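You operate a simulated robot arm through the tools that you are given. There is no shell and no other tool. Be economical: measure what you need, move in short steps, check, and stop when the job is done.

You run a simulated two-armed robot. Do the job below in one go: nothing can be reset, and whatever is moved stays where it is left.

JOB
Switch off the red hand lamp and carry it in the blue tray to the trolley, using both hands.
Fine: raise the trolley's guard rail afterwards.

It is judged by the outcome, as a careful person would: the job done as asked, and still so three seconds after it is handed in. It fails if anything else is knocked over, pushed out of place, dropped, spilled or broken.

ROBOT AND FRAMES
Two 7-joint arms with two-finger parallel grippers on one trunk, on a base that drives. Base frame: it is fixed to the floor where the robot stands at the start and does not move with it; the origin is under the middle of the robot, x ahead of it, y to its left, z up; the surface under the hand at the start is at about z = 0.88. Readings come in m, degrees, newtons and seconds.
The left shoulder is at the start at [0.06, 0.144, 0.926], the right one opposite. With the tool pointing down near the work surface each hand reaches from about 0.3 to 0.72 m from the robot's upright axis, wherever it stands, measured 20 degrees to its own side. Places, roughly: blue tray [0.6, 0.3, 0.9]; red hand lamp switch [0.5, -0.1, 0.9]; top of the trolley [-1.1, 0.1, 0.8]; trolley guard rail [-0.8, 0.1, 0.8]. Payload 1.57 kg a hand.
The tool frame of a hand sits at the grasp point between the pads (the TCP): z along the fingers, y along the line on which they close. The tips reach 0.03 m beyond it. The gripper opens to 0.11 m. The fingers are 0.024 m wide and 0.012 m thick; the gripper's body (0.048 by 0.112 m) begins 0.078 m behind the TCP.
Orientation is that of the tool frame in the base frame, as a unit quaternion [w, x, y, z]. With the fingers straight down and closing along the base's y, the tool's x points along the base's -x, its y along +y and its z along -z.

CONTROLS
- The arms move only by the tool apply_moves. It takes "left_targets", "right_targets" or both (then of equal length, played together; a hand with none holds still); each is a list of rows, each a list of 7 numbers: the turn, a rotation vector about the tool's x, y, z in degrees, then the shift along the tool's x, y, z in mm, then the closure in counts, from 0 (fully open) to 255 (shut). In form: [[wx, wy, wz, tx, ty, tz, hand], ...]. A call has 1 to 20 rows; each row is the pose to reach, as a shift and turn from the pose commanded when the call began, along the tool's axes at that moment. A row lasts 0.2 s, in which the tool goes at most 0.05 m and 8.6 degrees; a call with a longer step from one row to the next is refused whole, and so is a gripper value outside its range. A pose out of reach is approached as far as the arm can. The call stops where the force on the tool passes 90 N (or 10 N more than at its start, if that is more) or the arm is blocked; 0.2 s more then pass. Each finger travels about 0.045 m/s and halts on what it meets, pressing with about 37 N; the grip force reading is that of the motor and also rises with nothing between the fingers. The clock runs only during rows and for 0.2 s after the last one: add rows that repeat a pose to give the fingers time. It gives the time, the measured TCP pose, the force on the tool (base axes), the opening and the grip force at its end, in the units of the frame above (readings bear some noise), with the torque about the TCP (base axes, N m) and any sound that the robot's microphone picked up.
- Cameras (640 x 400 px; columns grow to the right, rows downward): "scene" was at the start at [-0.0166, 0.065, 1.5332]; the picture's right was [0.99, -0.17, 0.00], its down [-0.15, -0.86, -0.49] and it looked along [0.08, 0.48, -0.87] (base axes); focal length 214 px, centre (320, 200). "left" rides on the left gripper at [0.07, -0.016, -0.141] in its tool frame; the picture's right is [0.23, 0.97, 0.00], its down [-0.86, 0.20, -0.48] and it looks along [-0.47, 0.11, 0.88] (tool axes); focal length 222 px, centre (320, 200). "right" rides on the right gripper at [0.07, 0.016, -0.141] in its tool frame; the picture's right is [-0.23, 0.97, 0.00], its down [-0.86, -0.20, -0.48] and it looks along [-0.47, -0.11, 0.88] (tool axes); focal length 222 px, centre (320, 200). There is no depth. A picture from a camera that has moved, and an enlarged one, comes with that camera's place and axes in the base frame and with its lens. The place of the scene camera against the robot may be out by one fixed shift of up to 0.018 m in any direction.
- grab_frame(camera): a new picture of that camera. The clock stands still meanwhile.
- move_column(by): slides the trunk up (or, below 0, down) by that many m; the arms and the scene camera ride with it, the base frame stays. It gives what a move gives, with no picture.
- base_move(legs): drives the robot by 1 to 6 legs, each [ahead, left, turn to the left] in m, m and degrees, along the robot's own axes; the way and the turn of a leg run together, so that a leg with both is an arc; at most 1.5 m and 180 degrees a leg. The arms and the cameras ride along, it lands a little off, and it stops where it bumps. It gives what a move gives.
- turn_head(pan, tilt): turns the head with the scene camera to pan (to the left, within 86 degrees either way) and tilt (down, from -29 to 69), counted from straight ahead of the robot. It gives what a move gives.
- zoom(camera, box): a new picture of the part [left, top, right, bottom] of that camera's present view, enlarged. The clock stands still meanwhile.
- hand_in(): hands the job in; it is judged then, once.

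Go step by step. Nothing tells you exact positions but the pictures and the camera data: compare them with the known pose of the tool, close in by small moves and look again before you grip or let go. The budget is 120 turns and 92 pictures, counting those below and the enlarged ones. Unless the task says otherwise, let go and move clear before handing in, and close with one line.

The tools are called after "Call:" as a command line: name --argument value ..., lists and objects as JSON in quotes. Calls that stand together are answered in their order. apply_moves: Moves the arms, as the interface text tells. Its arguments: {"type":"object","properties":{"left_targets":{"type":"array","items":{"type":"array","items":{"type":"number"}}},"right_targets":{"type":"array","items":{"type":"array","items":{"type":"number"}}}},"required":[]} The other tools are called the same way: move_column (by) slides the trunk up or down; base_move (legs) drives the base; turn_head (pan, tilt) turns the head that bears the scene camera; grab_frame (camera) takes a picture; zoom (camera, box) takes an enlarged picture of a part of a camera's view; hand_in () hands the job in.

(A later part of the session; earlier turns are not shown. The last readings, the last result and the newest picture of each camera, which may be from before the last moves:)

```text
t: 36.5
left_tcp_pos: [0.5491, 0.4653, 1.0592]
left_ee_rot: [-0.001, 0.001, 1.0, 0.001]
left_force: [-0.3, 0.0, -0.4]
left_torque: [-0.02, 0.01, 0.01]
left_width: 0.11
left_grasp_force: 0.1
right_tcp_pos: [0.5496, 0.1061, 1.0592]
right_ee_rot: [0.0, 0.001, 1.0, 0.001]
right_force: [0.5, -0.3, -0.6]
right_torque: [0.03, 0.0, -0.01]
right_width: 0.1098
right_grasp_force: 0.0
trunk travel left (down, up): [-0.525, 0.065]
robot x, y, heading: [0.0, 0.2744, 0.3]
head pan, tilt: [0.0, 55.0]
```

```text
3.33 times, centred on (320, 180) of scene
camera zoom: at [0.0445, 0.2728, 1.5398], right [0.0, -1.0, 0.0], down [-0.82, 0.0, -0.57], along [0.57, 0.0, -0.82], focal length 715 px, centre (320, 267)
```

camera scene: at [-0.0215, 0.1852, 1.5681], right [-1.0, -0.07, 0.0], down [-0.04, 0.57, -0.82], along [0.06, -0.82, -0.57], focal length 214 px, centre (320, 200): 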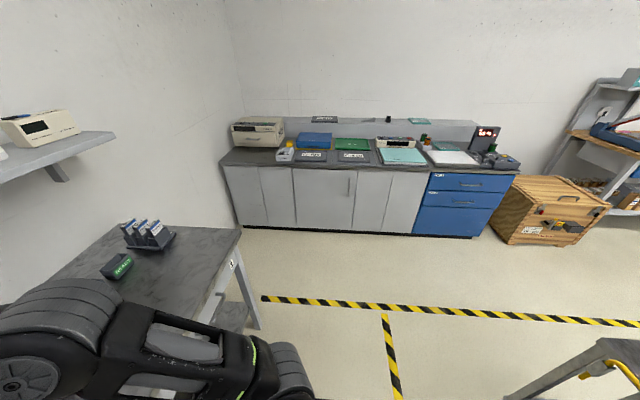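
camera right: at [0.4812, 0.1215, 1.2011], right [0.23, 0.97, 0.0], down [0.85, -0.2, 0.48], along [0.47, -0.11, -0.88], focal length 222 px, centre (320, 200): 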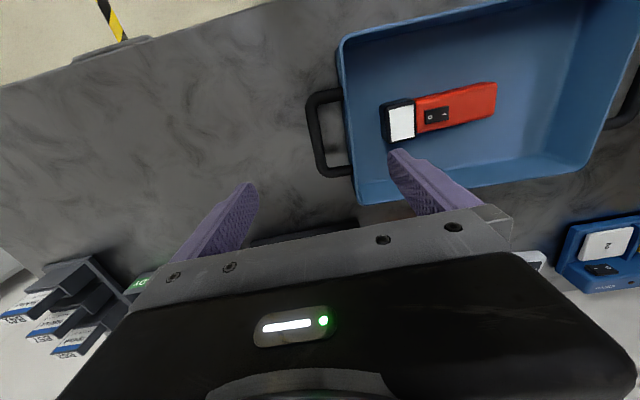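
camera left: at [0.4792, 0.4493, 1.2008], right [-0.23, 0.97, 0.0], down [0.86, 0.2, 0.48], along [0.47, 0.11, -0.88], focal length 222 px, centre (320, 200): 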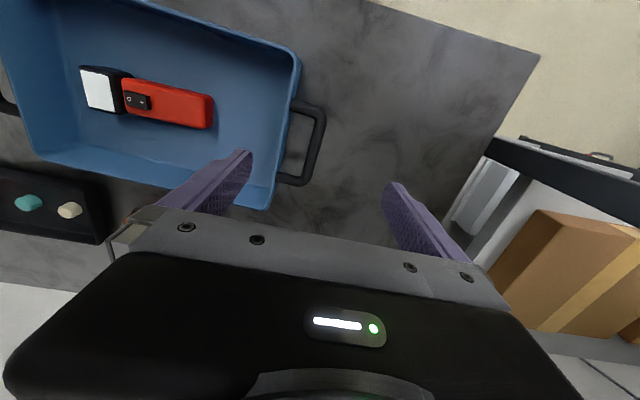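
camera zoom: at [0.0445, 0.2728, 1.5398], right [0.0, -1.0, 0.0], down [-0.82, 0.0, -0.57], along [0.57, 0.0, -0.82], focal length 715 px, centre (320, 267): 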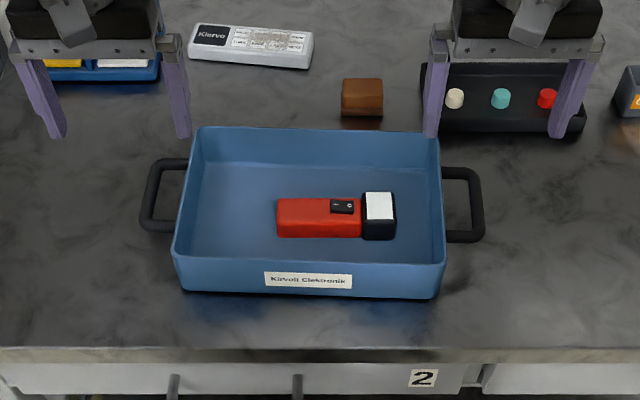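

Both hands are above the handles. I'll zoom the wrist views to measure the handle bars and the gap to the wall.

Call:
zoom --camera "left" --box '[224, 90, 384, 190]'

Call:
zoom --camera "right" --box '[256, 80, 416, 180]'

```text
4.00 times, centred on (304, 140) of left
camera zoom: at [0.4792, 0.4493, 1.2008], right [-0.23, 0.97, 0.0], down [0.86, 0.2, 0.48], along [0.47, 0.11, -0.88], focal length 888 px, centre (384, 440)
```

zoom: 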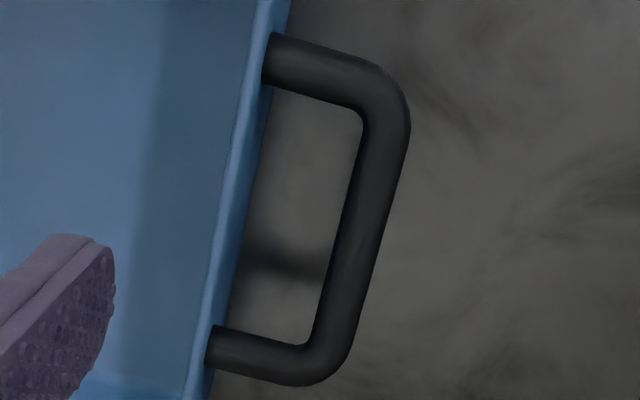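

```text
4.00 times, centred on (336, 130) of right
camera zoom: at [0.4812, 0.1215, 1.2011], right [0.23, 0.97, 0.0], down [0.85, -0.2, 0.48], along [0.47, -0.11, -0.88], focal length 888 px, centre (256, 480)
```

zoom: 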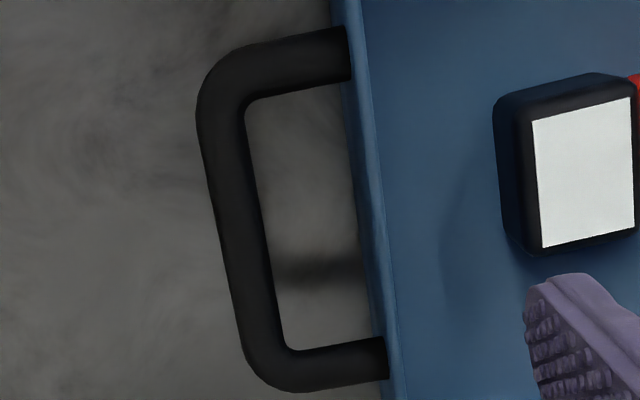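

The bars are at y ≈ 0.460 (left) and 0.103 (right), about 12 mm thick with a 30 mm gap to the wall. I'll narrow the grippers to 30 mm, go down to just above the bars and check.

Call:
apply_moves --left_targets '[[0, 0, 0, 0, -5, 0, 100], [0, 0, 0, 0, -5, 0, 185], [0, 0, 0, 0, -5, 0, 185], [0, 0, 0, 0, -5, 0, 185], [0, 0, 0, 0, -5, 0, 185], [0, 0, 0, 0, -5, 30, 185], [0, 0, 0, 0, -5, 60, 185], [0, 0, 0, 0, -5, 80, 185], [0, 0, 0, 0, -5, 80, 185]]' --right_targets '[[0, 0, 0, 0, -3, 0, 100], [0, 0, 0, 0, -3, 0, 185], [0, 0, 0, 0, -3, 0, 185], [0, 0, 0, 0, -3, 0, 185], [0, 0, 0, 0, -3, 0, 185], [0, 0, 0, 0, -3, 30, 185], [0, 0, 0, 0, -3, 60, 185], [0, 0, 0, 0, -3, 80, 185], [0, 0, 0, 0, -3, 80, 185]]'

Call:
zoom --camera "left" --box '[224, 90, 384, 190]'

Call:
zoom --camera "right" --box '[256, 90, 416, 190]'

Call:
zoom --camera "scene" --box '[240, 130, 400, 230]'

```text
t: 38.5
left_tcp_pos: [0.5512, 0.4599, 0.9808]
left_ee_rot: [0.0, 0.0, 1.0, 0.0]
left_force: [0.1, 0.1, -0.4]
left_torque: [0.01, -0.04, 0.0]
left_width: 0.0304
left_grasp_force: 0.0
right_tcp_pos: [0.5499, 0.1038, 0.9776]
right_ee_rot: [0.0, 0.0, 1.0, 0.0]
right_force: [0.6, 0.2, -0.9]
right_torque: [-0.02, 0.01, -0.02]
right_width: 0.0305
right_grasp_force: 0.1
trunk travel left (down, up): [-0.525, 0.065]
robot x, y, heading: [0.0048, 0.2755, 0.1]
head pan, tilt: [0.0, 55.0]
```

```text
4.00 times, centred on (304, 140) of left
camera zoom: at [0.4803, 0.4447, 1.1223], right [-0.23, 0.97, 0.0], down [0.86, 0.2, 0.48], along [0.47, 0.11, -0.88], focal length 888 px, centre (384, 440)
```

zoom: 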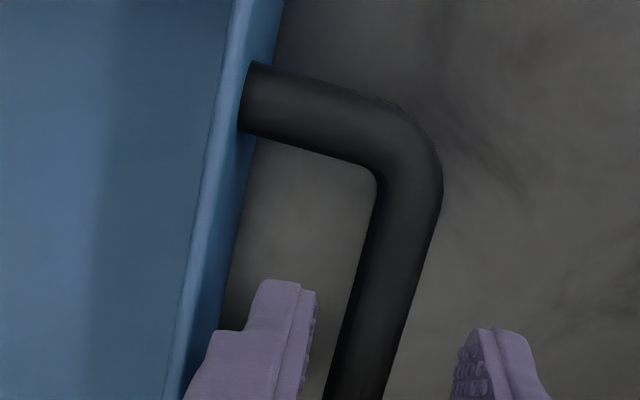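

```text
4.00 times, centred on (336, 140) of right
camera zoom: at [0.4819, 0.1195, 1.1194], right [0.23, 0.97, 0.0], down [0.86, -0.2, 0.48], along [0.47, -0.11, -0.88], focal length 888 px, centre (256, 440)
```

zoom: 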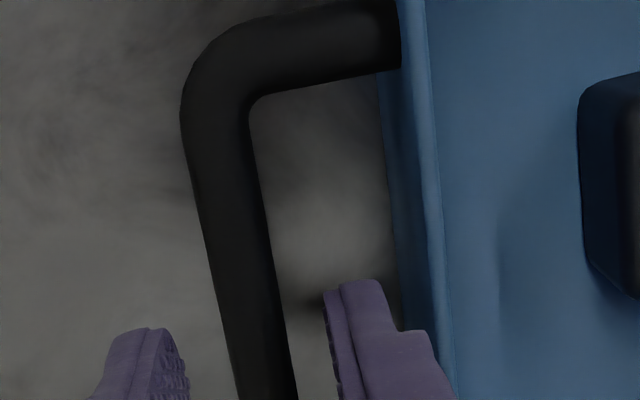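

```text
4.00 times, centred on (320, 180) of scene
camera zoom: at [0.0442, 0.2729, 1.5398], right [0.0, -1.0, 0.0], down [-0.82, 0.0, -0.57], along [0.57, 0.0, -0.82], focal length 858 px, centre (320, 280)
```

zoom: 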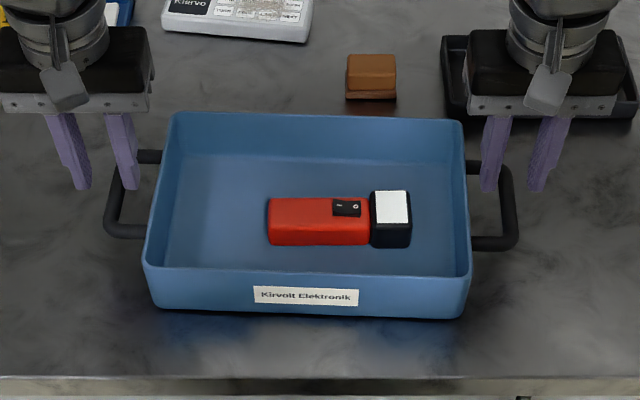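

Alignment is good. I'll nudge the hands onto the bars (left -1 mm, right -2.5 mm), narrow to 22 mm and go down around them.

Call:
apply_moves --left_targets '[[0, 0, 0, 0, -1, 0, 204], [0, 0, 0, 0, -1, 0, 204], [0, 0, 0, 0, -1, 12, 204], [0, 0, 0, 0, -1, 24, 204], [0, 0, 0, 0, -1, 34, 204], [0, 0, 0, 0, -1, 40, 204], [0, 0, 0, 0, -1, 40, 204]]' --right_targets '[[0, 0, 0, 0, -2.5, 0, 204], [0, 0, 0, 0, -2.5, 0, 204], [0, 0, 0, 0, -2.5, 12, 204], [0, 0, 0, 0, -2.5, 24, 204], [0, 0, 0, 0, -2.5, 32, 204], [0, 0, 0, 0, -2.5, 38, 204], [0, 0, 0, 0, -2.5, 38, 204]]'

Call:
zoom --camera "left" --box '[224, 100, 384, 200]'

Call:
zoom --camera "right" --box '[256, 100, 416, 200]'

```text
t: 40.1
left_tcp_pos: [0.5503, 0.4603, 0.9403]
left_ee_rot: [0.0, 0.001, 1.0, 0.0]
left_force: [-0.3, 0.8, 0.3]
left_torque: [0.0, 0.04, 0.01]
left_width: 0.0221
left_grasp_force: 0.0
right_tcp_pos: [0.5487, 0.1002, 0.9402]
right_ee_rot: [0.0, 0.0, 1.0, 0.0]
right_force: [-0.4, 0.3, 0.4]
right_torque: [-0.01, -0.02, 0.03]
right_width: 0.0221
right_grasp_force: 0.1
trunk travel left (down, up): [-0.525, 0.065]
robot x, y, heading: [-0.0002, 0.2764, 0.1]
head pan, tilt: [0.0, 55.0]
```

```text
4.00 times, centred on (304, 150) of left
camera zoom: at [0.4798, 0.4434, 1.0817], right [-0.23, 0.97, 0.0], down [0.86, 0.2, 0.48], along [0.47, 0.11, -0.88], focal length 888 px, centre (384, 400)
```

zoom: 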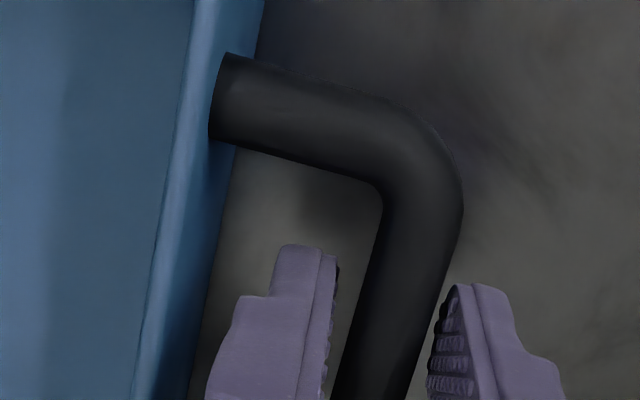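

```text
4.00 times, centred on (336, 150) of right
camera zoom: at [0.4813, 0.1161, 1.0826], right [0.23, 0.97, 0.0], down [0.86, -0.2, 0.48], along [0.47, -0.11, -0.88], focal length 888 px, centre (256, 400)
```

zoom: 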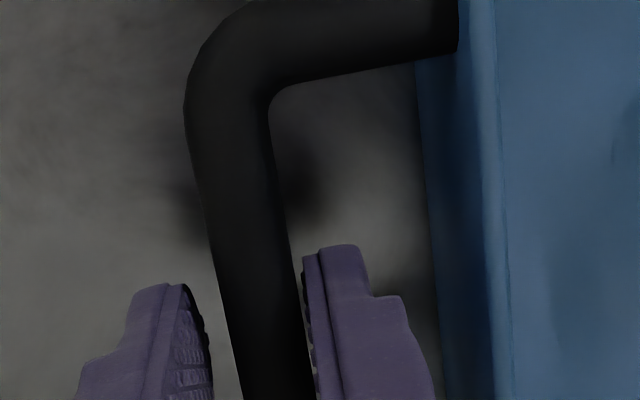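

The bars are between the fingers on both sides. I'll close both grippers.

Call:
apply_moves --left_targets '[[0, 0, 0, 0, 0, 0, 225], [0, 0, 0, 0, 0, 0, 255], [0, 0, 0, 0, 0, 0, 255], [0, 0, 0, 0, 0, 0, 255], [0, 0, 0, 0, 0, 0, 255]]' --right_targets '[[0, 0, 0, 0, 0, 0, 225], [0, 0, 0, 0, 0, 0, 255], [0, 0, 0, 0, 0, 0, 255], [0, 0, 0, 0, 0, 0, 255], [0, 0, 0, 0, 0, 0, 255]]'

Call:
zoom --camera "scene" --box '[240, 130, 400, 230]'

```text
t: 41.3
left_tcp_pos: [0.5503, 0.4579, 0.9405]
left_ee_rot: [-0.002, 0.001, 1.0, -0.001]
left_force: [-4.8, -15.2, 0.4]
left_torque: [-0.21, -0.01, -0.76]
left_width: 0.0141
left_grasp_force: 30.6
right_tcp_pos: [0.5501, 0.1012, 0.9423]
right_ee_rot: [0.0, 0.0, 1.0, 0.001]
right_force: [3.9, 15.5, 0.8]
right_torque: [0.21, 0.08, -0.8]
right_width: 0.0144
right_grasp_force: 30.4
trunk travel left (down, up): [-0.525, 0.065]
robot x, y, heading: [-0.0035, 0.2704, -0.2]
head pan, tilt: [0.0, 55.0]
```

```text
4.00 times, centred on (320, 180) of scene
camera zoom: at [0.0447, 0.273, 1.5398], right [0.0, -1.0, 0.0], down [-0.82, 0.0, -0.57], along [0.57, 0.0, -0.82], focal length 858 px, centre (320, 280)
```

zoom: 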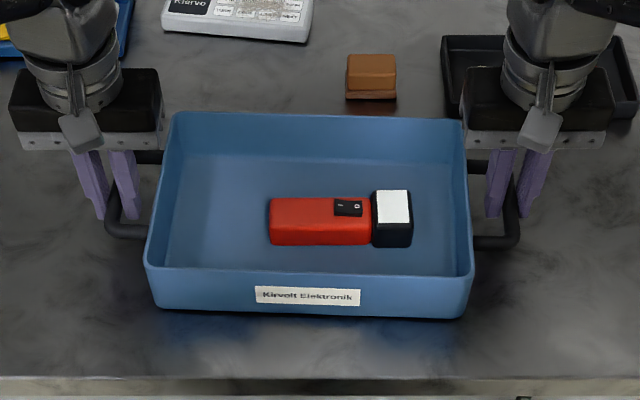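

Both bars are gripped, with the hands pulling outward slightly (15 N). I'll relax them inward and lift a few cm together.

Call:
apply_moves --left_targets '[[0, 0, 0, 0, -2, 0, 255], [0, 0, 0, 0, -2, -4, 255], [0, 0, 0, 0, -2, -10, 255], [0, 0, 0, 0, -2, -20, 255], [0, 0, 0, 0, -2, -30, 255], [0, 0, 0, 0, -2, -30, 255]]' --right_targets '[[0, 0, 0, 0, 2, 0, 255], [0, 0, 0, 0, 2, -4, 255], [0, 0, 0, 0, 2, -10, 255], [0, 0, 0, 0, 2, -20, 255], [0, 0, 0, 0, 2, -30, 255], [0, 0, 0, 0, 2, -30, 255]]'

Call:
zoom --camera "scene" --box '[240, 130, 400, 230]'

```text
t: 42.7
left_tcp_pos: [0.5505, 0.4579, 0.9679]
left_ee_rot: [-0.002, 0.0, 1.0, 0.001]
left_force: [-4.8, -4.6, -2.8]
left_torque: [-0.07, 0.1, -0.75]
left_width: 0.0142
left_grasp_force: 29.8
right_tcp_pos: [0.5491, 0.1021, 0.9717]
right_ee_rot: [-0.001, 0.0, 1.0, 0.0]
right_force: [4.0, 4.9, -2.9]
right_torque: [0.04, -0.19, -0.74]
right_width: 0.0144
right_grasp_force: 30.8
trunk travel left (down, up): [-0.525, 0.065]
robot x, y, heading: [0.0001, 0.2748, -0.2]
head pan, tilt: [0.0, 55.0]
```

```text
4.00 times, centred on (320, 180) of scene
camera zoom: at [0.0451, 0.273, 1.5398], right [0.0, -1.0, 0.0], down [-0.82, 0.0, -0.57], along [0.57, 0.0, -0.82], focal length 858 px, centre (320, 280)
```

zoom: 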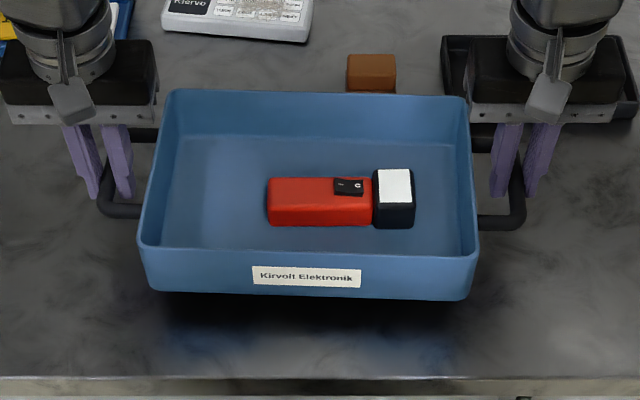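

The tray is up level with the lamp inside. I'll raise it more and draw it in slightly.

Call:
apply_moves --left_targets '[[0, 0, 0, 0, 0, -15, 255], [0, 0, 0, 0, 0, -30, 255], [0, 0, 0, 0, 0, -45, 255], [0, 0, 0, 0, 0, -60, 255], [0, 0, 0, 15, 0, -75, 255], [0, 0, 0, 30, 0, -90, 255], [0, 0, 0, 45, 0, -90, 255], [0, 0, 0, 60, 0, -90, 255], [0, 0, 0, 75, 0, -90, 255], [0, 0, 0, 85, 0, -90, 255], [0, 0, 0, 90, 0, -90, 255], [0, 0, 0, 90, 0, -90, 255]]' --right_targets '[[0, 0, 0, 0, 0, -15, 255], [0, 0, 0, 0, 0, -30, 255], [0, 0, 0, 0, 0, -45, 255], [0, 0, 0, 0, 0, -60, 255], [0, 0, 0, 15, 0, -75, 255], [0, 0, 0, 30, 0, -90, 255], [0, 0, 0, 45, 0, -90, 255], [0, 0, 0, 60, 0, -90, 255], [0, 0, 0, 75, 0, -90, 255], [0, 0, 0, 85, 0, -90, 255], [0, 0, 0, 90, 0, -90, 255], [0, 0, 0, 90, 0, -90, 255]]'

Call:
grab_frame --camera "scene"

```text
t: 45.3
left_tcp_pos: [0.4591, 0.4586, 1.0575]
left_ee_rot: [0.0, 0.0, 1.0, 0.0]
left_force: [-4.9, 2.0, -4.1]
left_torque: [0.01, -0.12, -0.72]
left_width: 0.0139
left_grasp_force: 30.9
right_tcp_pos: [0.4607, 0.1022, 1.0615]
right_ee_rot: [0.0, 0.0, 1.0, 0.0]
right_force: [3.7, -1.7, -2.2]
right_torque: [0.04, 0.09, -0.71]
right_width: 0.0142
right_grasp_force: 30.5
trunk travel left (down, up): [-0.525, 0.065]
robot x, y, heading: [-0.0023, 0.2737, 0.1]
head pan, tilt: [0.0, 55.0]
```

```text
47 pictures are left
camera scene: at [0.045, 0.273, 1.5398], right [0.0, -1.0, 0.0], down [-0.82, 0.0, -0.57], along [0.57, 0.0, -0.82], focal length 214 px, centre (320, 200)
```

scene: 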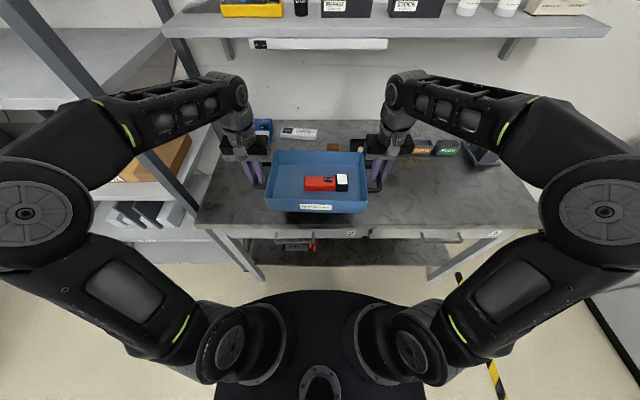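

The tray is carried level in front. I'll back off and shift right into open space, then turn in two halves, checking as I go.

Call:
base_move --legs '[[-0.15, 0, 0], [0, -0.25, 0], [0, 0, -90]]'

Call:
turn_head --pan -75 --tilt 45

Call:
grab_frame --camera "scene"

```text
t: 51.9
left_tcp_pos: [0.0316, -0.439, 1.0589]
left_ee_rot: [0.0, 0.712, 0.702, 0.0]
left_force: [14.2, 4.4, -3.9]
left_torque: [0.07, -0.11, -0.76]
left_width: 0.0142
left_grasp_force: 29.7
right_tcp_pos: [-0.3249, -0.4346, 1.062]
right_ee_rot: [0.0, 0.712, 0.702, 0.0]
right_force: [-13.0, -3.9, -3.1]
right_torque: [-0.06, 0.14, -0.76]
right_width: 0.0142
right_grasp_force: 30.1
trunk travel left (down, up): [-0.525, 0.065]
robot x, y, heading: [-0.1489, 0.0239, -90.5]
head pan, tilt: [0.0, 55.0]
```

```text
t: 53.4
left_tcp_pos: [0.0314, -0.4397, 1.0589]
left_ee_rot: [-0.001, 0.711, 0.704, 0.0]
left_force: [0.5, 5.3, -2.5]
left_torque: [0.35, -0.05, -0.78]
left_width: 0.0141
left_grasp_force: 30.3
right_tcp_pos: [-0.3257, -0.4343, 1.0609]
right_ee_rot: [0.0, 0.712, 0.702, 0.001]
right_force: [-0.4, -4.1, -4.1]
right_torque: [-0.32, 0.03, -0.73]
right_width: 0.0141
right_grasp_force: 30.2
trunk travel left (down, up): [-0.525, 0.065]
robot x, y, heading: [-0.1462, 0.0228, -90.6]
head pan, tilt: [-75.0, 45.0]
```

```text
46 pictures are left
camera scene: at [-0.2247, 0.033, 1.5532], right [-0.25, 0.97, 0.0], down [0.69, 0.18, -0.71], along [-0.69, -0.17, -0.71], focal length 214 px, centre (320, 200)
```

scene: 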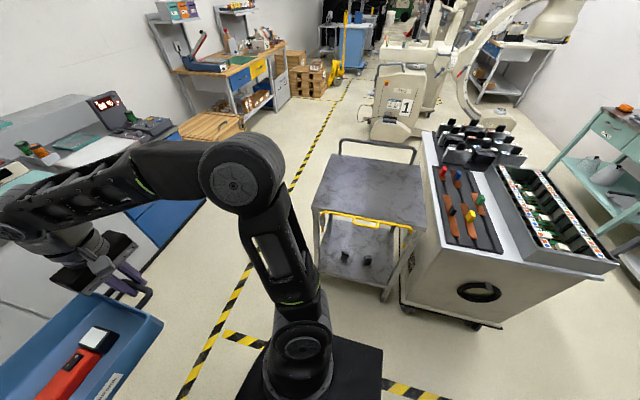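

Now the trolley is in clear view: top empty, from about x -0.87 to -1.37 and y -0.16 to 0.34, with the yellow rail hanging on the near edge. I'll zoom on the rail.

Call:
zoom --camera "scene" --box '[290, 140, 450, 240]'

Call:
zoom --camera "scene" --box '[300, 190, 428, 270]'

```text
4.00 times, centred on (370, 190) of scene
camera zoom: at [-0.2247, 0.033, 1.5532], right [-0.25, 0.97, 0.0], down [0.69, 0.18, -0.71], along [-0.69, -0.17, -0.71], focal length 858 px, centre (120, 240)
```

zoom: 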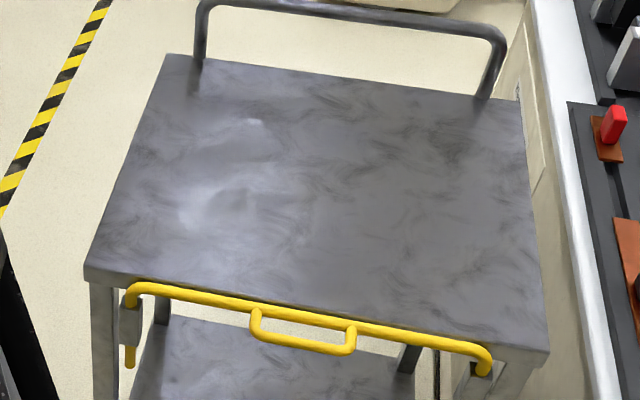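

```text
5.00 times, centred on (364, 230) of scene
camera zoom: at [-0.2247, 0.033, 1.5532], right [-0.25, 0.97, 0.0], down [0.69, 0.18, -0.71], along [-0.69, -0.17, -0.71], focal length 1072 px, centre (100, 50)
```

zoom: 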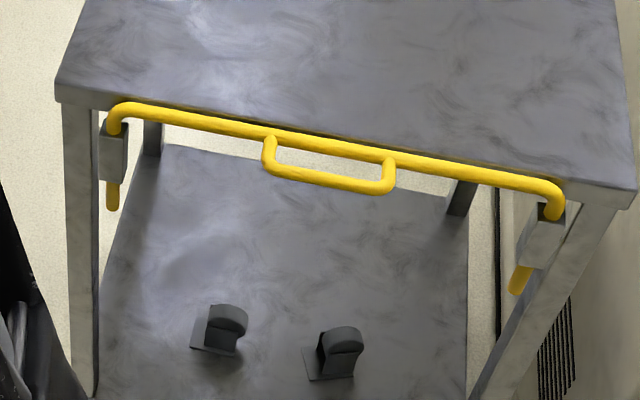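

The rail is a U-bar sliding in two sleeves, with a small loop handle in the middle. First the tray: turn to face the trolley.

Call:
base_move --legs '[[0, 0, -89.5], [0.1, -0.037, 0]]'

Call:
turn_head --pan 0 --tilt 50

Call:
grab_frame --camera "scene"

```text
t: 58.4
left_tcp_pos: [-0.7109, -0.1148, 1.0578]
left_ee_rot: [0.001, 1.0, -0.008, 0.001]
left_force: [3.3, -1.6, -3.9]
left_torque: [-0.04, -0.08, -0.73]
left_width: 0.014
left_grasp_force: 30.1
right_tcp_pos: [-0.7053, 0.2415, 1.0606]
right_ee_rot: [0.0, 1.0, -0.009, 0.0]
right_force: [-4.7, 2.0, -3.4]
right_torque: [0.01, 0.02, -0.74]
right_width: 0.0139
right_grasp_force: 29.8
trunk travel left (down, up): [-0.525, 0.065]
robot x, y, heading: [-0.2474, 0.0621, 179.1]
head pan, tilt: [-75.0, 45.0]
```

```text
t: 59.9
left_tcp_pos: [-0.7086, -0.1157, 1.0595]
left_ee_rot: [-0.001, 1.0, -0.009, 0.001]
left_force: [4.4, 0.1, -3.8]
left_torque: [-0.08, -0.36, -0.74]
left_width: 0.0141
left_grasp_force: 30.6
right_tcp_pos: [-0.7051, 0.2409, 1.0621]
right_ee_rot: [0.0, 1.0, -0.008, -0.001]
right_force: [-4.2, -0.4, -3.5]
right_torque: [0.08, 0.36, -0.76]
right_width: 0.0139
right_grasp_force: 30.4
trunk travel left (down, up): [-0.525, 0.065]
robot x, y, heading: [-0.2481, 0.0635, 178.9]
head pan, tilt: [0.0, 50.0]
```

```text
43 pictures are left
camera scene: at [-0.2925, 0.0634, 1.5463], right [0.02, 1.0, 0.0], down [0.77, -0.01, -0.64], along [-0.64, 0.01, -0.77], focal length 214 px, centre (320, 200)
```

scene: 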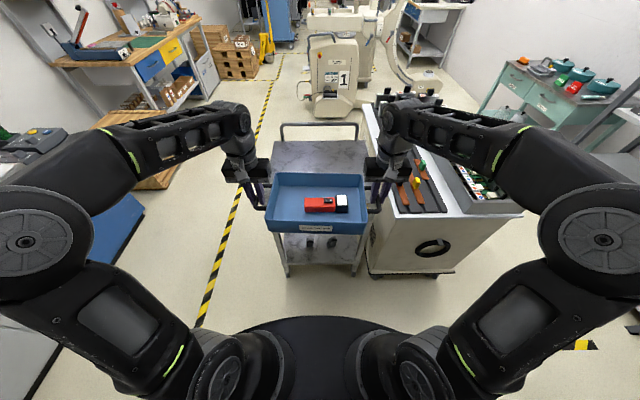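

I'm square to the trolley with the tray in front of its near edge, and the cart sits close on the right. I'll drive forward 0.20 m.

Call:
base_move --legs '[[0.2, 0, 1.0]]'

Call:
grab_frame --camera "scene"

Call:
grab_frame --camera "right"

Call:
grab_frame --camera "left"

```text
t: 61.4
left_tcp_pos: [-0.907, -0.1215, 1.0582]
left_ee_rot: [0.0, 1.0, 0.001, 0.001]
left_force: [4.3, 0.2, -2.6]
left_torque: [-0.03, 0.04, -0.74]
left_width: 0.0139
left_grasp_force: 30.3
right_tcp_pos: [-0.9075, 0.2338, 1.061]
right_ee_rot: [0.0, 1.0, 0.001, 0.001]
right_force: [-3.5, -0.1, -3.2]
right_torque: [-0.02, -0.11, -0.75]
right_width: 0.0142
right_grasp_force: 30.6
trunk travel left (down, up): [-0.525, 0.065]
robot x, y, heading: [-0.4427, 0.0672, -179.8]
head pan, tilt: [0.0, 50.0]
```

```text
42 pictures are left
camera scene: at [-0.493, 0.0639, 1.5462], right [0.0, 1.0, 0.0], down [0.77, 0.0, -0.64], along [-0.64, 0.0, -0.77], focal length 214 px, centre (320, 200)
```

scene: 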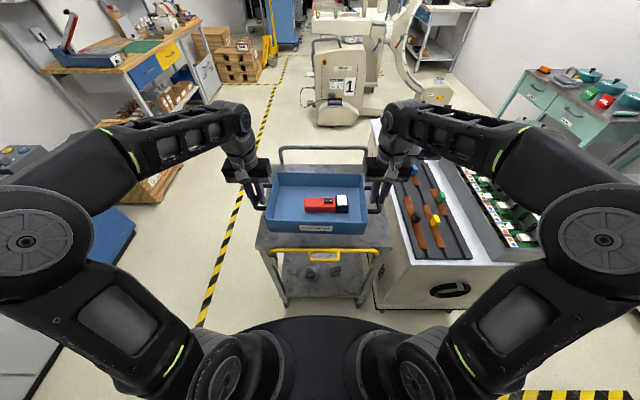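

```text
41 pictures are left
camera right: at [-0.8374, 0.2177, 1.2024], right [-0.23, -0.97, 0.0], down [-0.86, 0.2, 0.48], along [-0.46, 0.11, -0.88], focal length 222 px, centre (320, 200)
```

right: 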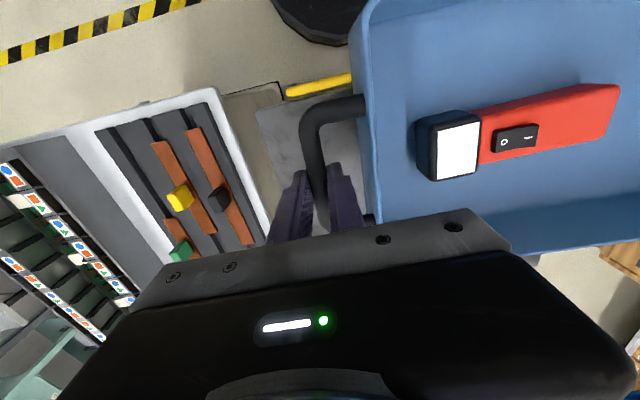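

```text
40 pictures are left
camera left: at [-0.8381, -0.1053, 1.1999], right [0.23, -0.97, 0.0], down [-0.86, -0.2, 0.48], along [-0.46, -0.11, -0.88], focal length 222 px, centre (320, 200)
```

left: 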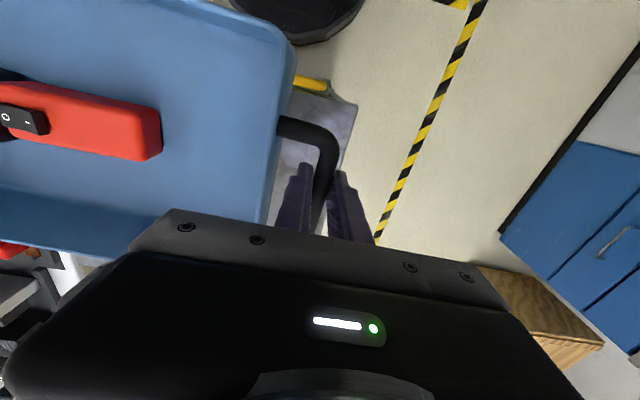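

The trolley's near edge is at x ≈ -0.853 and it spans y -0.17 to 0.33; the tray is well centred. I'll extend the arms 11 cm and look.

Call:
apply_moves --left_targets '[[0, 0, 0, -15, 0, 0, 255], [0, 0, 0, -30, 0, 0, 255], [0, 0, 0, -45, 0, 0, 255], [0, 0, 0, -60, 0, 0, 255], [0, 0, 0, -75, 0, 10, 255], [0, 0, 0, -90, 0, 25, 255], [0, 0, 0, -103, 0, 40, 255], [0, 0, 0, -113, 0, 50, 255], [0, 0, 0, -113, 0, 50, 255]]' --right_targets '[[0, 0, 0, -15, 0, 0, 255], [0, 0, 0, -30, 0, 0, 255], [0, 0, 0, -45, 0, 0, 255], [0, 0, 0, -60, 0, 0, 255], [0, 0, 0, -75, 0, 10, 255], [0, 0, 0, -90, 0, 25, 255], [0, 0, 0, -103, 0, 40, 255], [0, 0, 0, -113, 0, 50, 255], [0, 0, 0, -113, 0, 50, 255]]'

Call:
grab_frame --camera "scene"

Call:
grab_frame --camera "right"

```text
t: 63.4
left_tcp_pos: [-1.0185, -0.1217, 1.0079]
left_ee_rot: [-0.001, 1.0, 0.0, 0.0]
left_force: [3.5, 6.9, -2.5]
left_torque: [0.02, -0.16, -0.78]
left_width: 0.0139
left_grasp_force: 30.6
right_tcp_pos: [-1.0204, 0.2336, 1.011]
right_ee_rot: [0.001, 1.0, 0.0, 0.0]
right_force: [-3.8, -7.2, -3.2]
right_torque: [-0.09, 0.2, -0.72]
right_width: 0.0142
right_grasp_force: 30.4
trunk travel left (down, up): [-0.525, 0.065]
robot x, y, heading: [-0.4449, 0.0672, -180.2]
head pan, tilt: [0.0, 50.0]
```

```text
39 pictures are left
camera scene: at [-0.4913, 0.064, 1.5463], right [0.0, 1.0, 0.0], down [0.77, 0.0, -0.64], along [-0.64, 0.0, -0.77], focal length 214 px, centre (320, 200)
```

scene: 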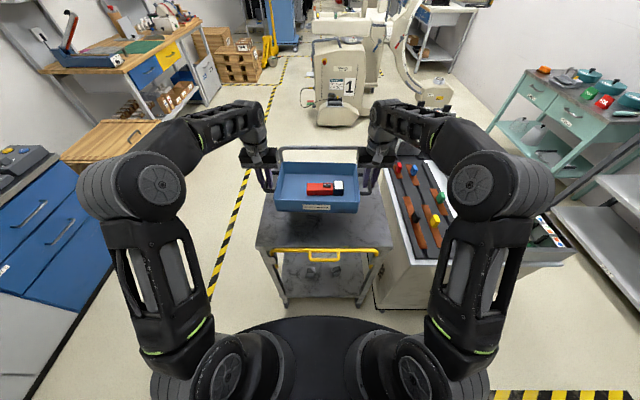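

```text
38 pictures are left
camera right: at [-0.9487, 0.2175, 1.1523], right [-0.23, -0.97, 0.0], down [-0.86, 0.2, 0.48], along [-0.47, 0.11, -0.88], focal length 222 px, centre (320, 200)
```

right: 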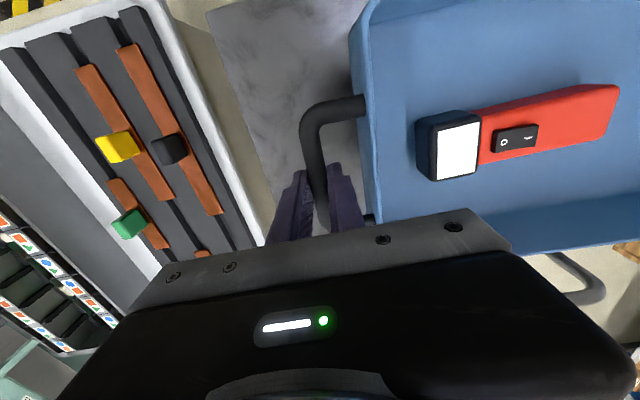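

Everything is clear around the hands. I'll lower with the trunk by 0.08 m.

Call:
move_column --by -0.08

Call:
apply_moves --left_targets '[[0, 0, 0, 0, 0, 15, 255], [0, 0, 0, 0, 0, 30, 255], [0, 0, 0, 0, 0, 40, 255], [0, 0, 0, 0, 0, 45, 255], [0, 0, 0, 0, 0, 45, 255]]' --right_targets '[[0, 0, 0, 0, 0, 15, 255], [0, 0, 0, 0, 0, 30, 255], [0, 0, 0, 0, 0, 42, 255], [0, 0, 0, 0, 0, 48, 255], [0, 0, 0, 0, 0, 48, 255]]'

Call:
zoom --camera "scene" --box '[224, 130, 416, 250]'

```text
t: 64.6
left_tcp_pos: [-1.0176, -0.1228, 0.9286]
left_ee_rot: [-0.001, 1.0, -0.001, 0.001]
left_force: [4.5, 15.1, -3.6]
left_torque: [0.16, 0.07, -0.76]
left_width: 0.0139
left_grasp_force: 30.3
right_tcp_pos: [-1.0193, 0.2341, 0.93]
right_ee_rot: [0.001, 1.0, 0.001, -0.001]
right_force: [-4.6, -14.5, -3.7]
right_torque: [-0.15, -0.03, -0.73]
right_width: 0.0139
right_grasp_force: 30.4
trunk travel left (down, up): [-0.445, 0.145]
robot x, y, heading: [-0.4465, 0.0632, -179.8]
head pan, tilt: [0.0, 50.0]
```

```text
t: 65.8
left_tcp_pos: [-1.0149, -0.1239, 0.8859]
left_ee_rot: [-0.001, 1.0, 0.0, -0.001]
left_force: [-2.9, 17.6, 27.5]
left_torque: [-0.03, 0.02, -0.72]
left_width: 0.0143
left_grasp_force: 30.6
right_tcp_pos: [-1.0166, 0.2329, 0.8872]
right_ee_rot: [0.0, 1.0, 0.001, -0.001]
right_force: [-4.2, -18.5, 26.9]
right_torque: [0.0, -0.26, -0.74]
right_width: 0.0144
right_grasp_force: 30.6
trunk travel left (down, up): [-0.445, 0.145]
robot x, y, heading: [-0.4432, 0.0643, -179.7]
head pan, tilt: [0.0, 50.0]
```

```text
3.33 times, centred on (320, 190) of scene
camera zoom: at [-0.4873, 0.064, 1.4665], right [0.0, 1.0, 0.0], down [0.76, 0.0, -0.64], along [-0.64, 0.0, -0.76], focal length 715 px, centre (320, 233)
```

zoom: 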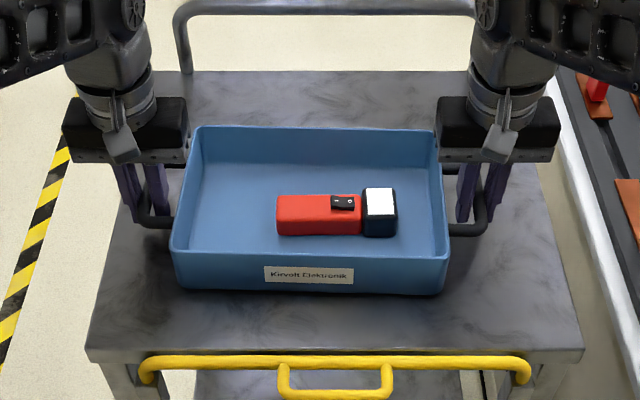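

The tray has touched down on the trolley top (TCP 0.886). I'll ease the pressure up and inwards before releasing.

Call:
apply_moves --left_targets '[[0, 0, 0, 0, -1, -1.5, 255], [0, 0, 0, 0, -2.5, -3, 255], [0, 0, 0, 0, -2.5, -3, 255]]' --right_targets '[[0, 0, 0, 0, 1, -1.5, 255], [0, 0, 0, 0, 2.5, -3, 255], [0, 0, 0, 0, 2.5, -3, 255]]'

```text
t: 66.6
left_tcp_pos: [-1.0152, -0.1235, 0.8844]
left_ee_rot: [-0.001, 1.0, 0.001, 0.001]
left_force: [6.1, 8.1, 4.7]
left_torque: [0.06, 0.95, -0.75]
left_width: 0.0138
left_grasp_force: 30.6
right_tcp_pos: [-1.0169, 0.2348, 0.8863]
right_ee_rot: [-0.001, 1.0, -0.001, 0.001]
right_force: [0.0, -7.0, 5.8]
right_torque: [0.04, 0.22, -0.71]
right_width: 0.014
right_grasp_force: 30.7
trunk travel left (down, up): [-0.445, 0.145]
robot x, y, heading: [-0.4469, 0.0654, -179.9]
head pan, tilt: [0.0, 50.0]
```

Loads are small now. I'll open both grippers to 26 mm and rise straight up.

Call:
apply_moves --left_targets '[[0, 0, 0, 0, -1, 0, 225], [0, 0, 0, 0, -1, 0, 197], [0, 0, 0, 0, -1, 0, 197], [0, 0, 0, 0, -1, 0, 197], [0, 0, 0, 0, -1, -10, 197], [0, 0, 0, 0, -1, -30, 197], [0, 0, 0, 0, -1, -60, 197], [0, 0, 0, 0, -1, -90, 197], [0, 0, 0, 0, -1, -90, 197]]' --right_targets '[[0, 0, 0, 0, 1, 0, 225], [0, 0, 0, 0, 1, 0, 197], [0, 0, 0, 0, 1, 0, 197], [0, 0, 0, 0, 1, 0, 197], [0, 0, 0, 0, 1, -10, 197], [0, 0, 0, 0, 1, -30, 197], [0, 0, 0, 0, 1, -60, 197], [0, 0, 0, 0, 1, -90, 197], [0, 0, 0, 0, 1, -90, 197]]'

Call:
grab_frame --camera "scene"

Call:
zoom --camera "scene" --box '[224, 150, 416, 270]'

```text
t: 68.6
left_tcp_pos: [-1.019, -0.1197, 0.9767]
left_ee_rot: [-0.001, 1.0, 0.002, 0.001]
left_force: [0.0, 0.5, -0.1]
left_torque: [0.01, -0.03, -0.02]
left_width: 0.0249
left_grasp_force: 0.0
right_tcp_pos: [-1.0181, 0.2303, 0.9773]
right_ee_rot: [0.0, 1.0, 0.0, 0.0]
right_force: [0.2, 0.6, 1.2]
right_torque: [0.01, 0.0, -0.04]
right_width: 0.0254
right_grasp_force: 0.0
trunk travel left (down, up): [-0.445, 0.145]
robot x, y, heading: [-0.4465, 0.0634, -179.9]
head pan, tilt: [0.0, 50.0]
```

```text
36 pictures are left
camera scene: at [-0.4912, 0.064, 1.4663], right [0.0, 1.0, 0.0], down [0.77, 0.0, -0.64], along [-0.64, 0.0, -0.77], focal length 214 px, centre (320, 200)
```

scene: 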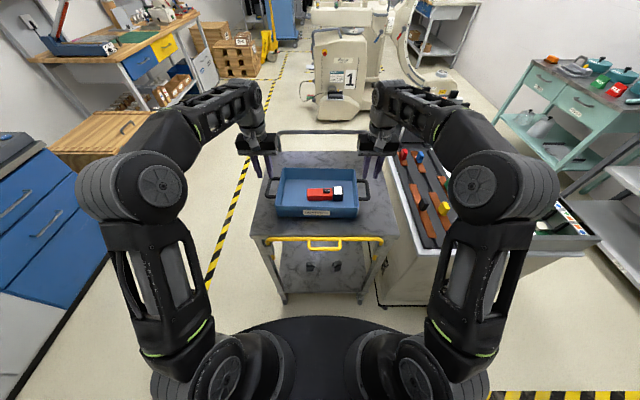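

```text
3.33 times, centred on (320, 210) of scene
camera zoom: at [-0.4912, 0.064, 1.4663], right [0.0, 1.0, 0.0], down [0.77, 0.0, -0.64], along [-0.64, 0.0, -0.77], focal length 715 px, centre (320, 167)
```

zoom: 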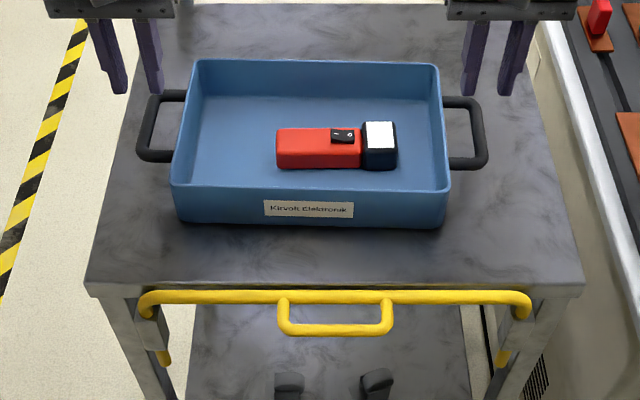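

The tray sits flat on the trolley with the lamp inside. Now for the rail: I'll raise and retract the hands, then reposition so the right hand faces the loop handle.

Call:
apply_moves --left_targets '[[0, 0, 0, 0, 0, -35, 197], [0, 0, 0, 0, 0, -70, 197], [0, 0, 0, 35, 20, -70, 197], [0, 0, 0, 70, 40, -70, 197], [0, 0, 0, 105, 60, -70, 197], [0, 0, 0, 140, 70, -70, 197], [0, 0, 0, 140, 70, -70, 197]]' --right_targets '[[0, 0, 0, 0, 0, -35, 197], [0, 0, 0, 0, 0, -70, 197], [0, 0, 0, 35, 0, -70, 197], [0, 0, 0, 70, 0, -70, 197], [0, 0, 0, 105, 0, -70, 197], [0, 0, 0, 140, 0, -70, 197], [0, 0, 0, 140, 0, -70, 197]]'

Call:
base_move --legs '[[-0.1, 0, 0], [0, 0.14, 0]]'

Call:
turn_head --pan -10 --tilt 50

Call:
grab_frame --camera "scene"

```text
t: 70.2
left_tcp_pos: [-0.8832, -0.1927, 1.0411]
left_ee_rot: [-0.001, 1.0, 0.002, 0.001]
left_force: [0.1, -1.2, -0.2]
left_torque: [0.04, -0.02, -0.01]
left_width: 0.025
left_grasp_force: 0.1
left hand out of reach, approached as far as the arm can: row 1, 2, 3, 4, 5, 6, 7
right_tcp_pos: [-0.879, 0.2299, 1.0449]
right_ee_rot: [-0.001, 1.0, 0.0, -0.001]
right_force: [-1.0, 0.2, -0.2]
right_torque: [0.08, 0.01, 0.0]
right_width: 0.025
right_grasp_force: 0.1
right hand out of reach, approached as far as the arm can: row 1, 2, 3, 4, 5
trunk travel left (down, up): [-0.445, 0.145]
robot x, y, heading: [-0.448, 0.0639, -179.9]
head pan, tilt: [0.0, 50.0]
```

```text
t: 72.3
left_tcp_pos: [-0.7842, -0.3311, 1.0397]
left_ee_rot: [0.0, 1.0, 0.002, 0.001]
left_force: [1.1, -0.9, 0.3]
left_torque: [-0.02, -0.01, 0.0]
left_width: 0.025
left_grasp_force: 0.0
right_tcp_pos: [-0.782, 0.0888, 1.0448]
right_ee_rot: [-0.001, 1.0, 0.003, -0.002]
right_force: [-0.5, -1.2, -0.5]
right_torque: [0.03, 0.0, -0.03]
right_width: 0.025
right_grasp_force: 0.1
trunk travel left (down, up): [-0.445, 0.145]
robot x, y, heading: [-0.3487, -0.0735, -179.7]
head pan, tilt: [0.0, 50.0]
```

```text
t: 73.0
left_tcp_pos: [-0.7842, -0.3306, 1.0412]
left_ee_rot: [0.0, 1.0, 0.002, 0.0]
left_force: [-0.3, 0.2, 0.5]
left_torque: [-0.02, -0.02, -0.01]
left_width: 0.025
left_grasp_force: 0.2
right_tcp_pos: [-0.7814, 0.0914, 1.044]
right_ee_rot: [0.0, 1.0, 0.003, -0.002]
right_force: [0.6, 0.4, 0.9]
right_torque: [-0.04, -0.01, -0.02]
right_width: 0.025
right_grasp_force: 0.1
trunk travel left (down, up): [-0.445, 0.145]
robot x, y, heading: [-0.3479, -0.0724, -179.7]
head pan, tilt: [-10.0, 50.0]
```

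```text
34 pictures are left
camera scene: at [-0.3902, -0.0622, 1.4663], right [0.17, 0.99, 0.0], down [0.76, -0.13, -0.64], along [-0.63, 0.11, -0.77], focal length 214 px, centre (320, 200)
```

scene: 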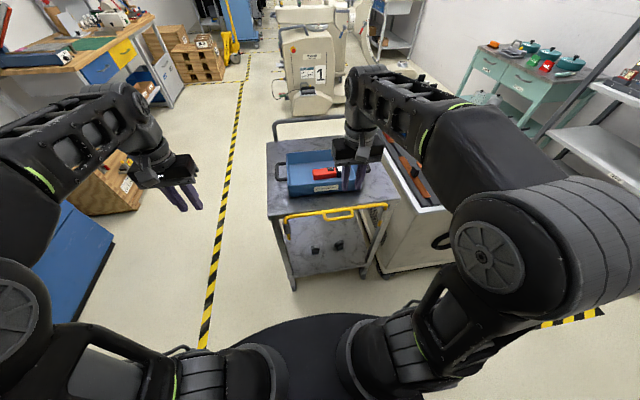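

I'll turn the right hand 90° so it closes front-to-back and bring it above the loop handle.

Call:
apply_moves --right_targets '[[0, 0, -8, 0, 0, 0, 150], [0, 0, -16, 0, 0, 0, 150], [0, 0, -24, 0, 0, 0, 150], [0, 0, -32, 0, 0, 0, 150], [0, 0, -40, 0, 0, 0, 150], [0, 0, -48, 0, 0, 0, 150], [0, 0, -56, 0, 0, 0, 150], [0, 0, -64, -10, 2, 0, 150], [0, 0, -72, -20, 5, 10, 150], [0, 0, -80, -30, 8, 30, 150], [0, 0, -88, -32, 11, 60, 150], [0, 0, -90, -32, 11, 90, 150], [0, 0, -90, -32, 11, 110, 150], [0, 0, -90, -32, 11, 110, 150]]'

Call:
grab_frame --camera "right"

Call:
zoom --camera "scene" --box '[250, 140, 410, 240]'

```text
t: 76.0
left_tcp_pos: [-0.7841, -0.3303, 1.0405]
left_ee_rot: [0.0, 1.0, 0.002, 0.0]
left_force: [-0.1, -1.1, -0.1]
left_torque: [-0.01, 0.01, 0.0]
left_width: 0.025
left_grasp_force: 0.1
right_tcp_pos: [-0.8101, 0.0783, 0.9338]
right_ee_rot: [-0.001, 0.705, 0.709, -0.001]
right_force: [0.3, 0.1, 0.1]
right_torque: [-0.03, 0.0, 0.01]
right_width: 0.0453
right_grasp_force: 0.1
right hand out of reach, approached as far as the arm can: row 8
trunk travel left (down, up): [-0.445, 0.145]
robot x, y, heading: [-0.3475, -0.0752, -179.9]
head pan, tilt: [-10.0, 50.0]
```

```text
33 pictures are left
camera right: at [-0.7935, 0.1493, 1.0765], right [0.97, -0.22, 0.0], down [-0.19, -0.86, 0.48], along [-0.11, -0.47, -0.88], focal length 222 px, centre (320, 200)
```

right: 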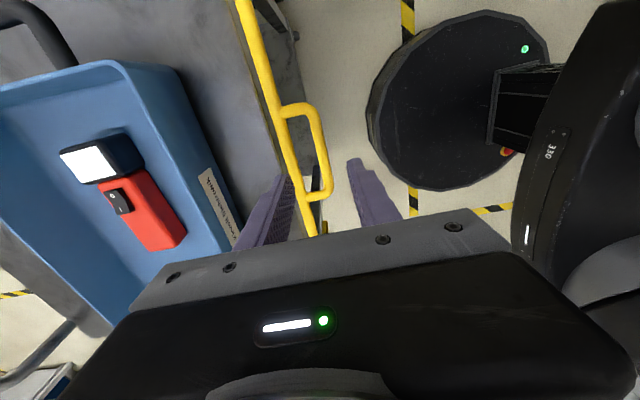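

```text
4.00 times, centred on (330, 190) of scene
camera zoom: at [-0.3902, -0.062, 1.4663], right [0.17, 0.99, 0.0], down [0.76, -0.13, -0.64], along [-0.63, 0.11, -0.77], focal length 858 px, centre (280, 240)
```

zoom: 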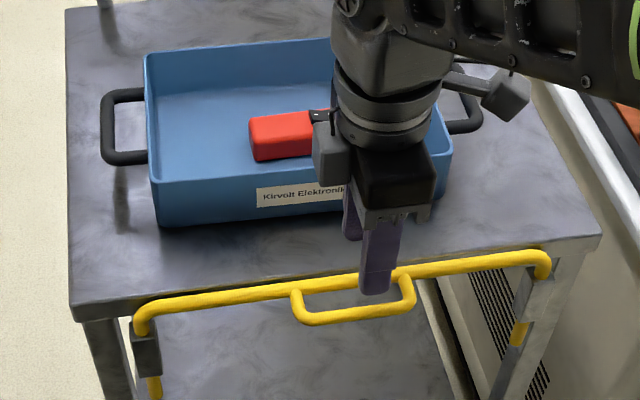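

The loop's outer bar runs along y at x ≈ -0.81, centred near y ≈ 0.07, with a 24 mm gap to the main bar. I'll narrow to 20 mm, shift 8 mm and descend to just above it.

Call:
apply_moves --right_targets '[[0, 0, 0, 8, 0, 0, 208], [0, 0, 0, 8, 0, 0, 208], [0, 0, 0, 8, 0, 30, 208], [0, 0, 0, 8, 0, 60, 208], [0, 0, 0, 8, 0, 68, 208], [0, 0, 0, 8, 0, 68, 208]]'

Call:
zoom --camera "right" --box '[240, 90, 400, 190]'

Call:
zoom --camera "scene" --box '[282, 170, 378, 230]'

```text
t: 77.4
left_tcp_pos: [-0.783, -0.3309, 1.0397]
left_ee_rot: [0.0, 1.0, 0.002, -0.001]
left_force: [-0.3, 0.0, 0.1]
left_torque: [-0.02, -0.01, 0.0]
left_width: 0.0252
left_grasp_force: 0.1
right_tcp_pos: [-0.8137, 0.0888, 0.8663]
right_ee_rot: [-0.001, 0.705, 0.709, 0.0]
right_force: [1.6, -1.2, -0.1]
right_torque: [-0.03, -0.06, -0.04]
right_width: 0.022
right_grasp_force: 1.1
trunk travel left (down, up): [-0.445, 0.145]
robot x, y, heading: [-0.3489, -0.0777, -179.6]
head pan, tilt: [-10.0, 50.0]
```

```text
4.00 times, centred on (320, 140) of right
camera zoom: at [-0.7967, 0.1585, 1.0086], right [0.97, -0.22, 0.0], down [-0.19, -0.86, 0.48], along [-0.11, -0.47, -0.88], focal length 888 px, centre (320, 440)
```

zoom: 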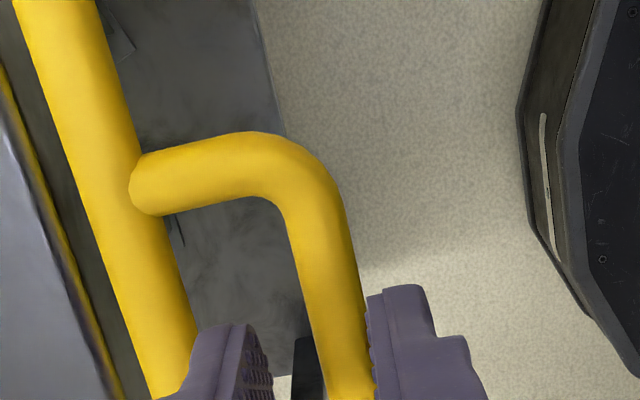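

```text
6.67 times, centred on (330, 200) of scene
camera zoom: at [-0.3899, -0.0621, 1.4663], right [0.17, 0.99, 0.0], down [0.76, -0.13, -0.64], along [-0.63, 0.11, -0.77], focal length 1430 px, centre (253, 200)
```

zoom: 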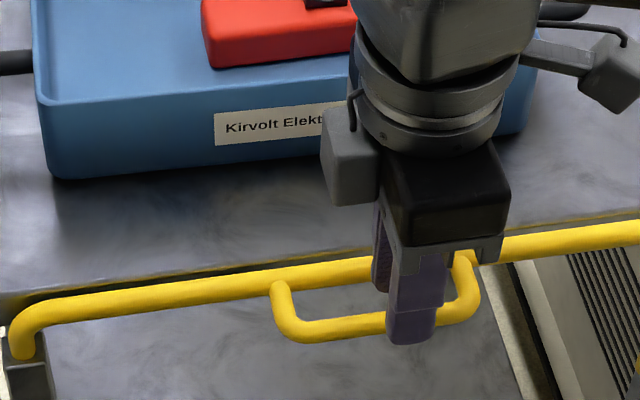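

The bar is already between the fingers, touching the near one. I'll shift 5 mm towards me, centre along the loop (back 18 mm), and lower a little.

Call:
apply_moves --right_targets '[[0, 0, 0, 0, 2.5, 0, 208], [0, 0, 0, 0, 5, 0, 208], [0, 0, 0, -9, 5, 0, 208], [0, 0, 0, -18, 5, 0, 208], [0, 0, 0, -18, 5, 5, 208], [0, 0, 0, -18, 5, 5, 208]]'

Call:
zoom --camera "right" --box '[240, 90, 400, 190]'

```text
t: 78.8
left_tcp_pos: [-0.784, -0.3308, 1.04]
left_ee_rot: [-0.001, 1.0, 0.002, 0.0]
left_force: [-0.3, 0.4, -1.4]
left_torque: [0.0, 0.0, -0.01]
left_width: 0.0249
left_grasp_force: 0.1
right_tcp_pos: [-0.8114, 0.0704, 0.8621]
right_ee_rot: [-0.002, 0.706, 0.708, -0.001]
right_force: [0.2, 0.1, 0.1]
right_torque: [0.01, -0.03, -0.01]
right_width: 0.0204
right_grasp_force: 0.0
trunk travel left (down, up): [-0.445, 0.145]
robot x, y, heading: [-0.345, -0.0747, -179.8]
head pan, tilt: [-10.0, 50.0]
```

```text
4.00 times, centred on (320, 140) of right
camera zoom: at [-0.7926, 0.1397, 1.0032], right [0.97, -0.22, 0.0], down [-0.19, -0.86, 0.48], along [-0.11, -0.47, -0.88], focal length 888 px, centre (320, 440)
```

zoom: 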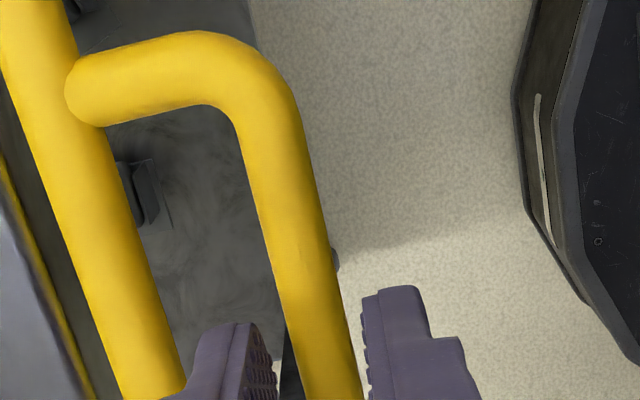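

The bar is centred with clearance on both sides. I'll grip it.

Call:
apply_moves --right_targets '[[0, 0, 0, 0, 0, 4, 208], [0, 0, 0, 0, 0, 4, 235], [0, 0, 0, 0, 0, 4, 255], [0, 0, 0, 0, 0, 4, 255], [0, 0, 0, 0, 0, 4, 255], [0, 0, 0, 0, 0, 4, 255]]'

```text
t: 80.2
left_tcp_pos: [-0.7826, -0.3315, 1.0411]
left_ee_rot: [0.0, 1.0, 0.003, 0.0]
left_force: [0.6, -0.2, -0.6]
left_torque: [0.0, 0.0, 0.04]
left_width: 0.0252
left_grasp_force: 0.0
right_tcp_pos: [-0.8093, 0.0696, 0.8581]
right_ee_rot: [-0.001, 0.705, 0.709, 0.0]
right_force: [3.4, -1.9, -1.1]
right_torque: [-0.33, -0.1, -0.39]
right_width: 0.0121
right_grasp_force: 28.3
trunk travel left (down, up): [-0.445, 0.145]
robot x, y, heading: [-0.3471, -0.0753, -179.6]
head pan, tilt: [-10.0, 50.0]
```

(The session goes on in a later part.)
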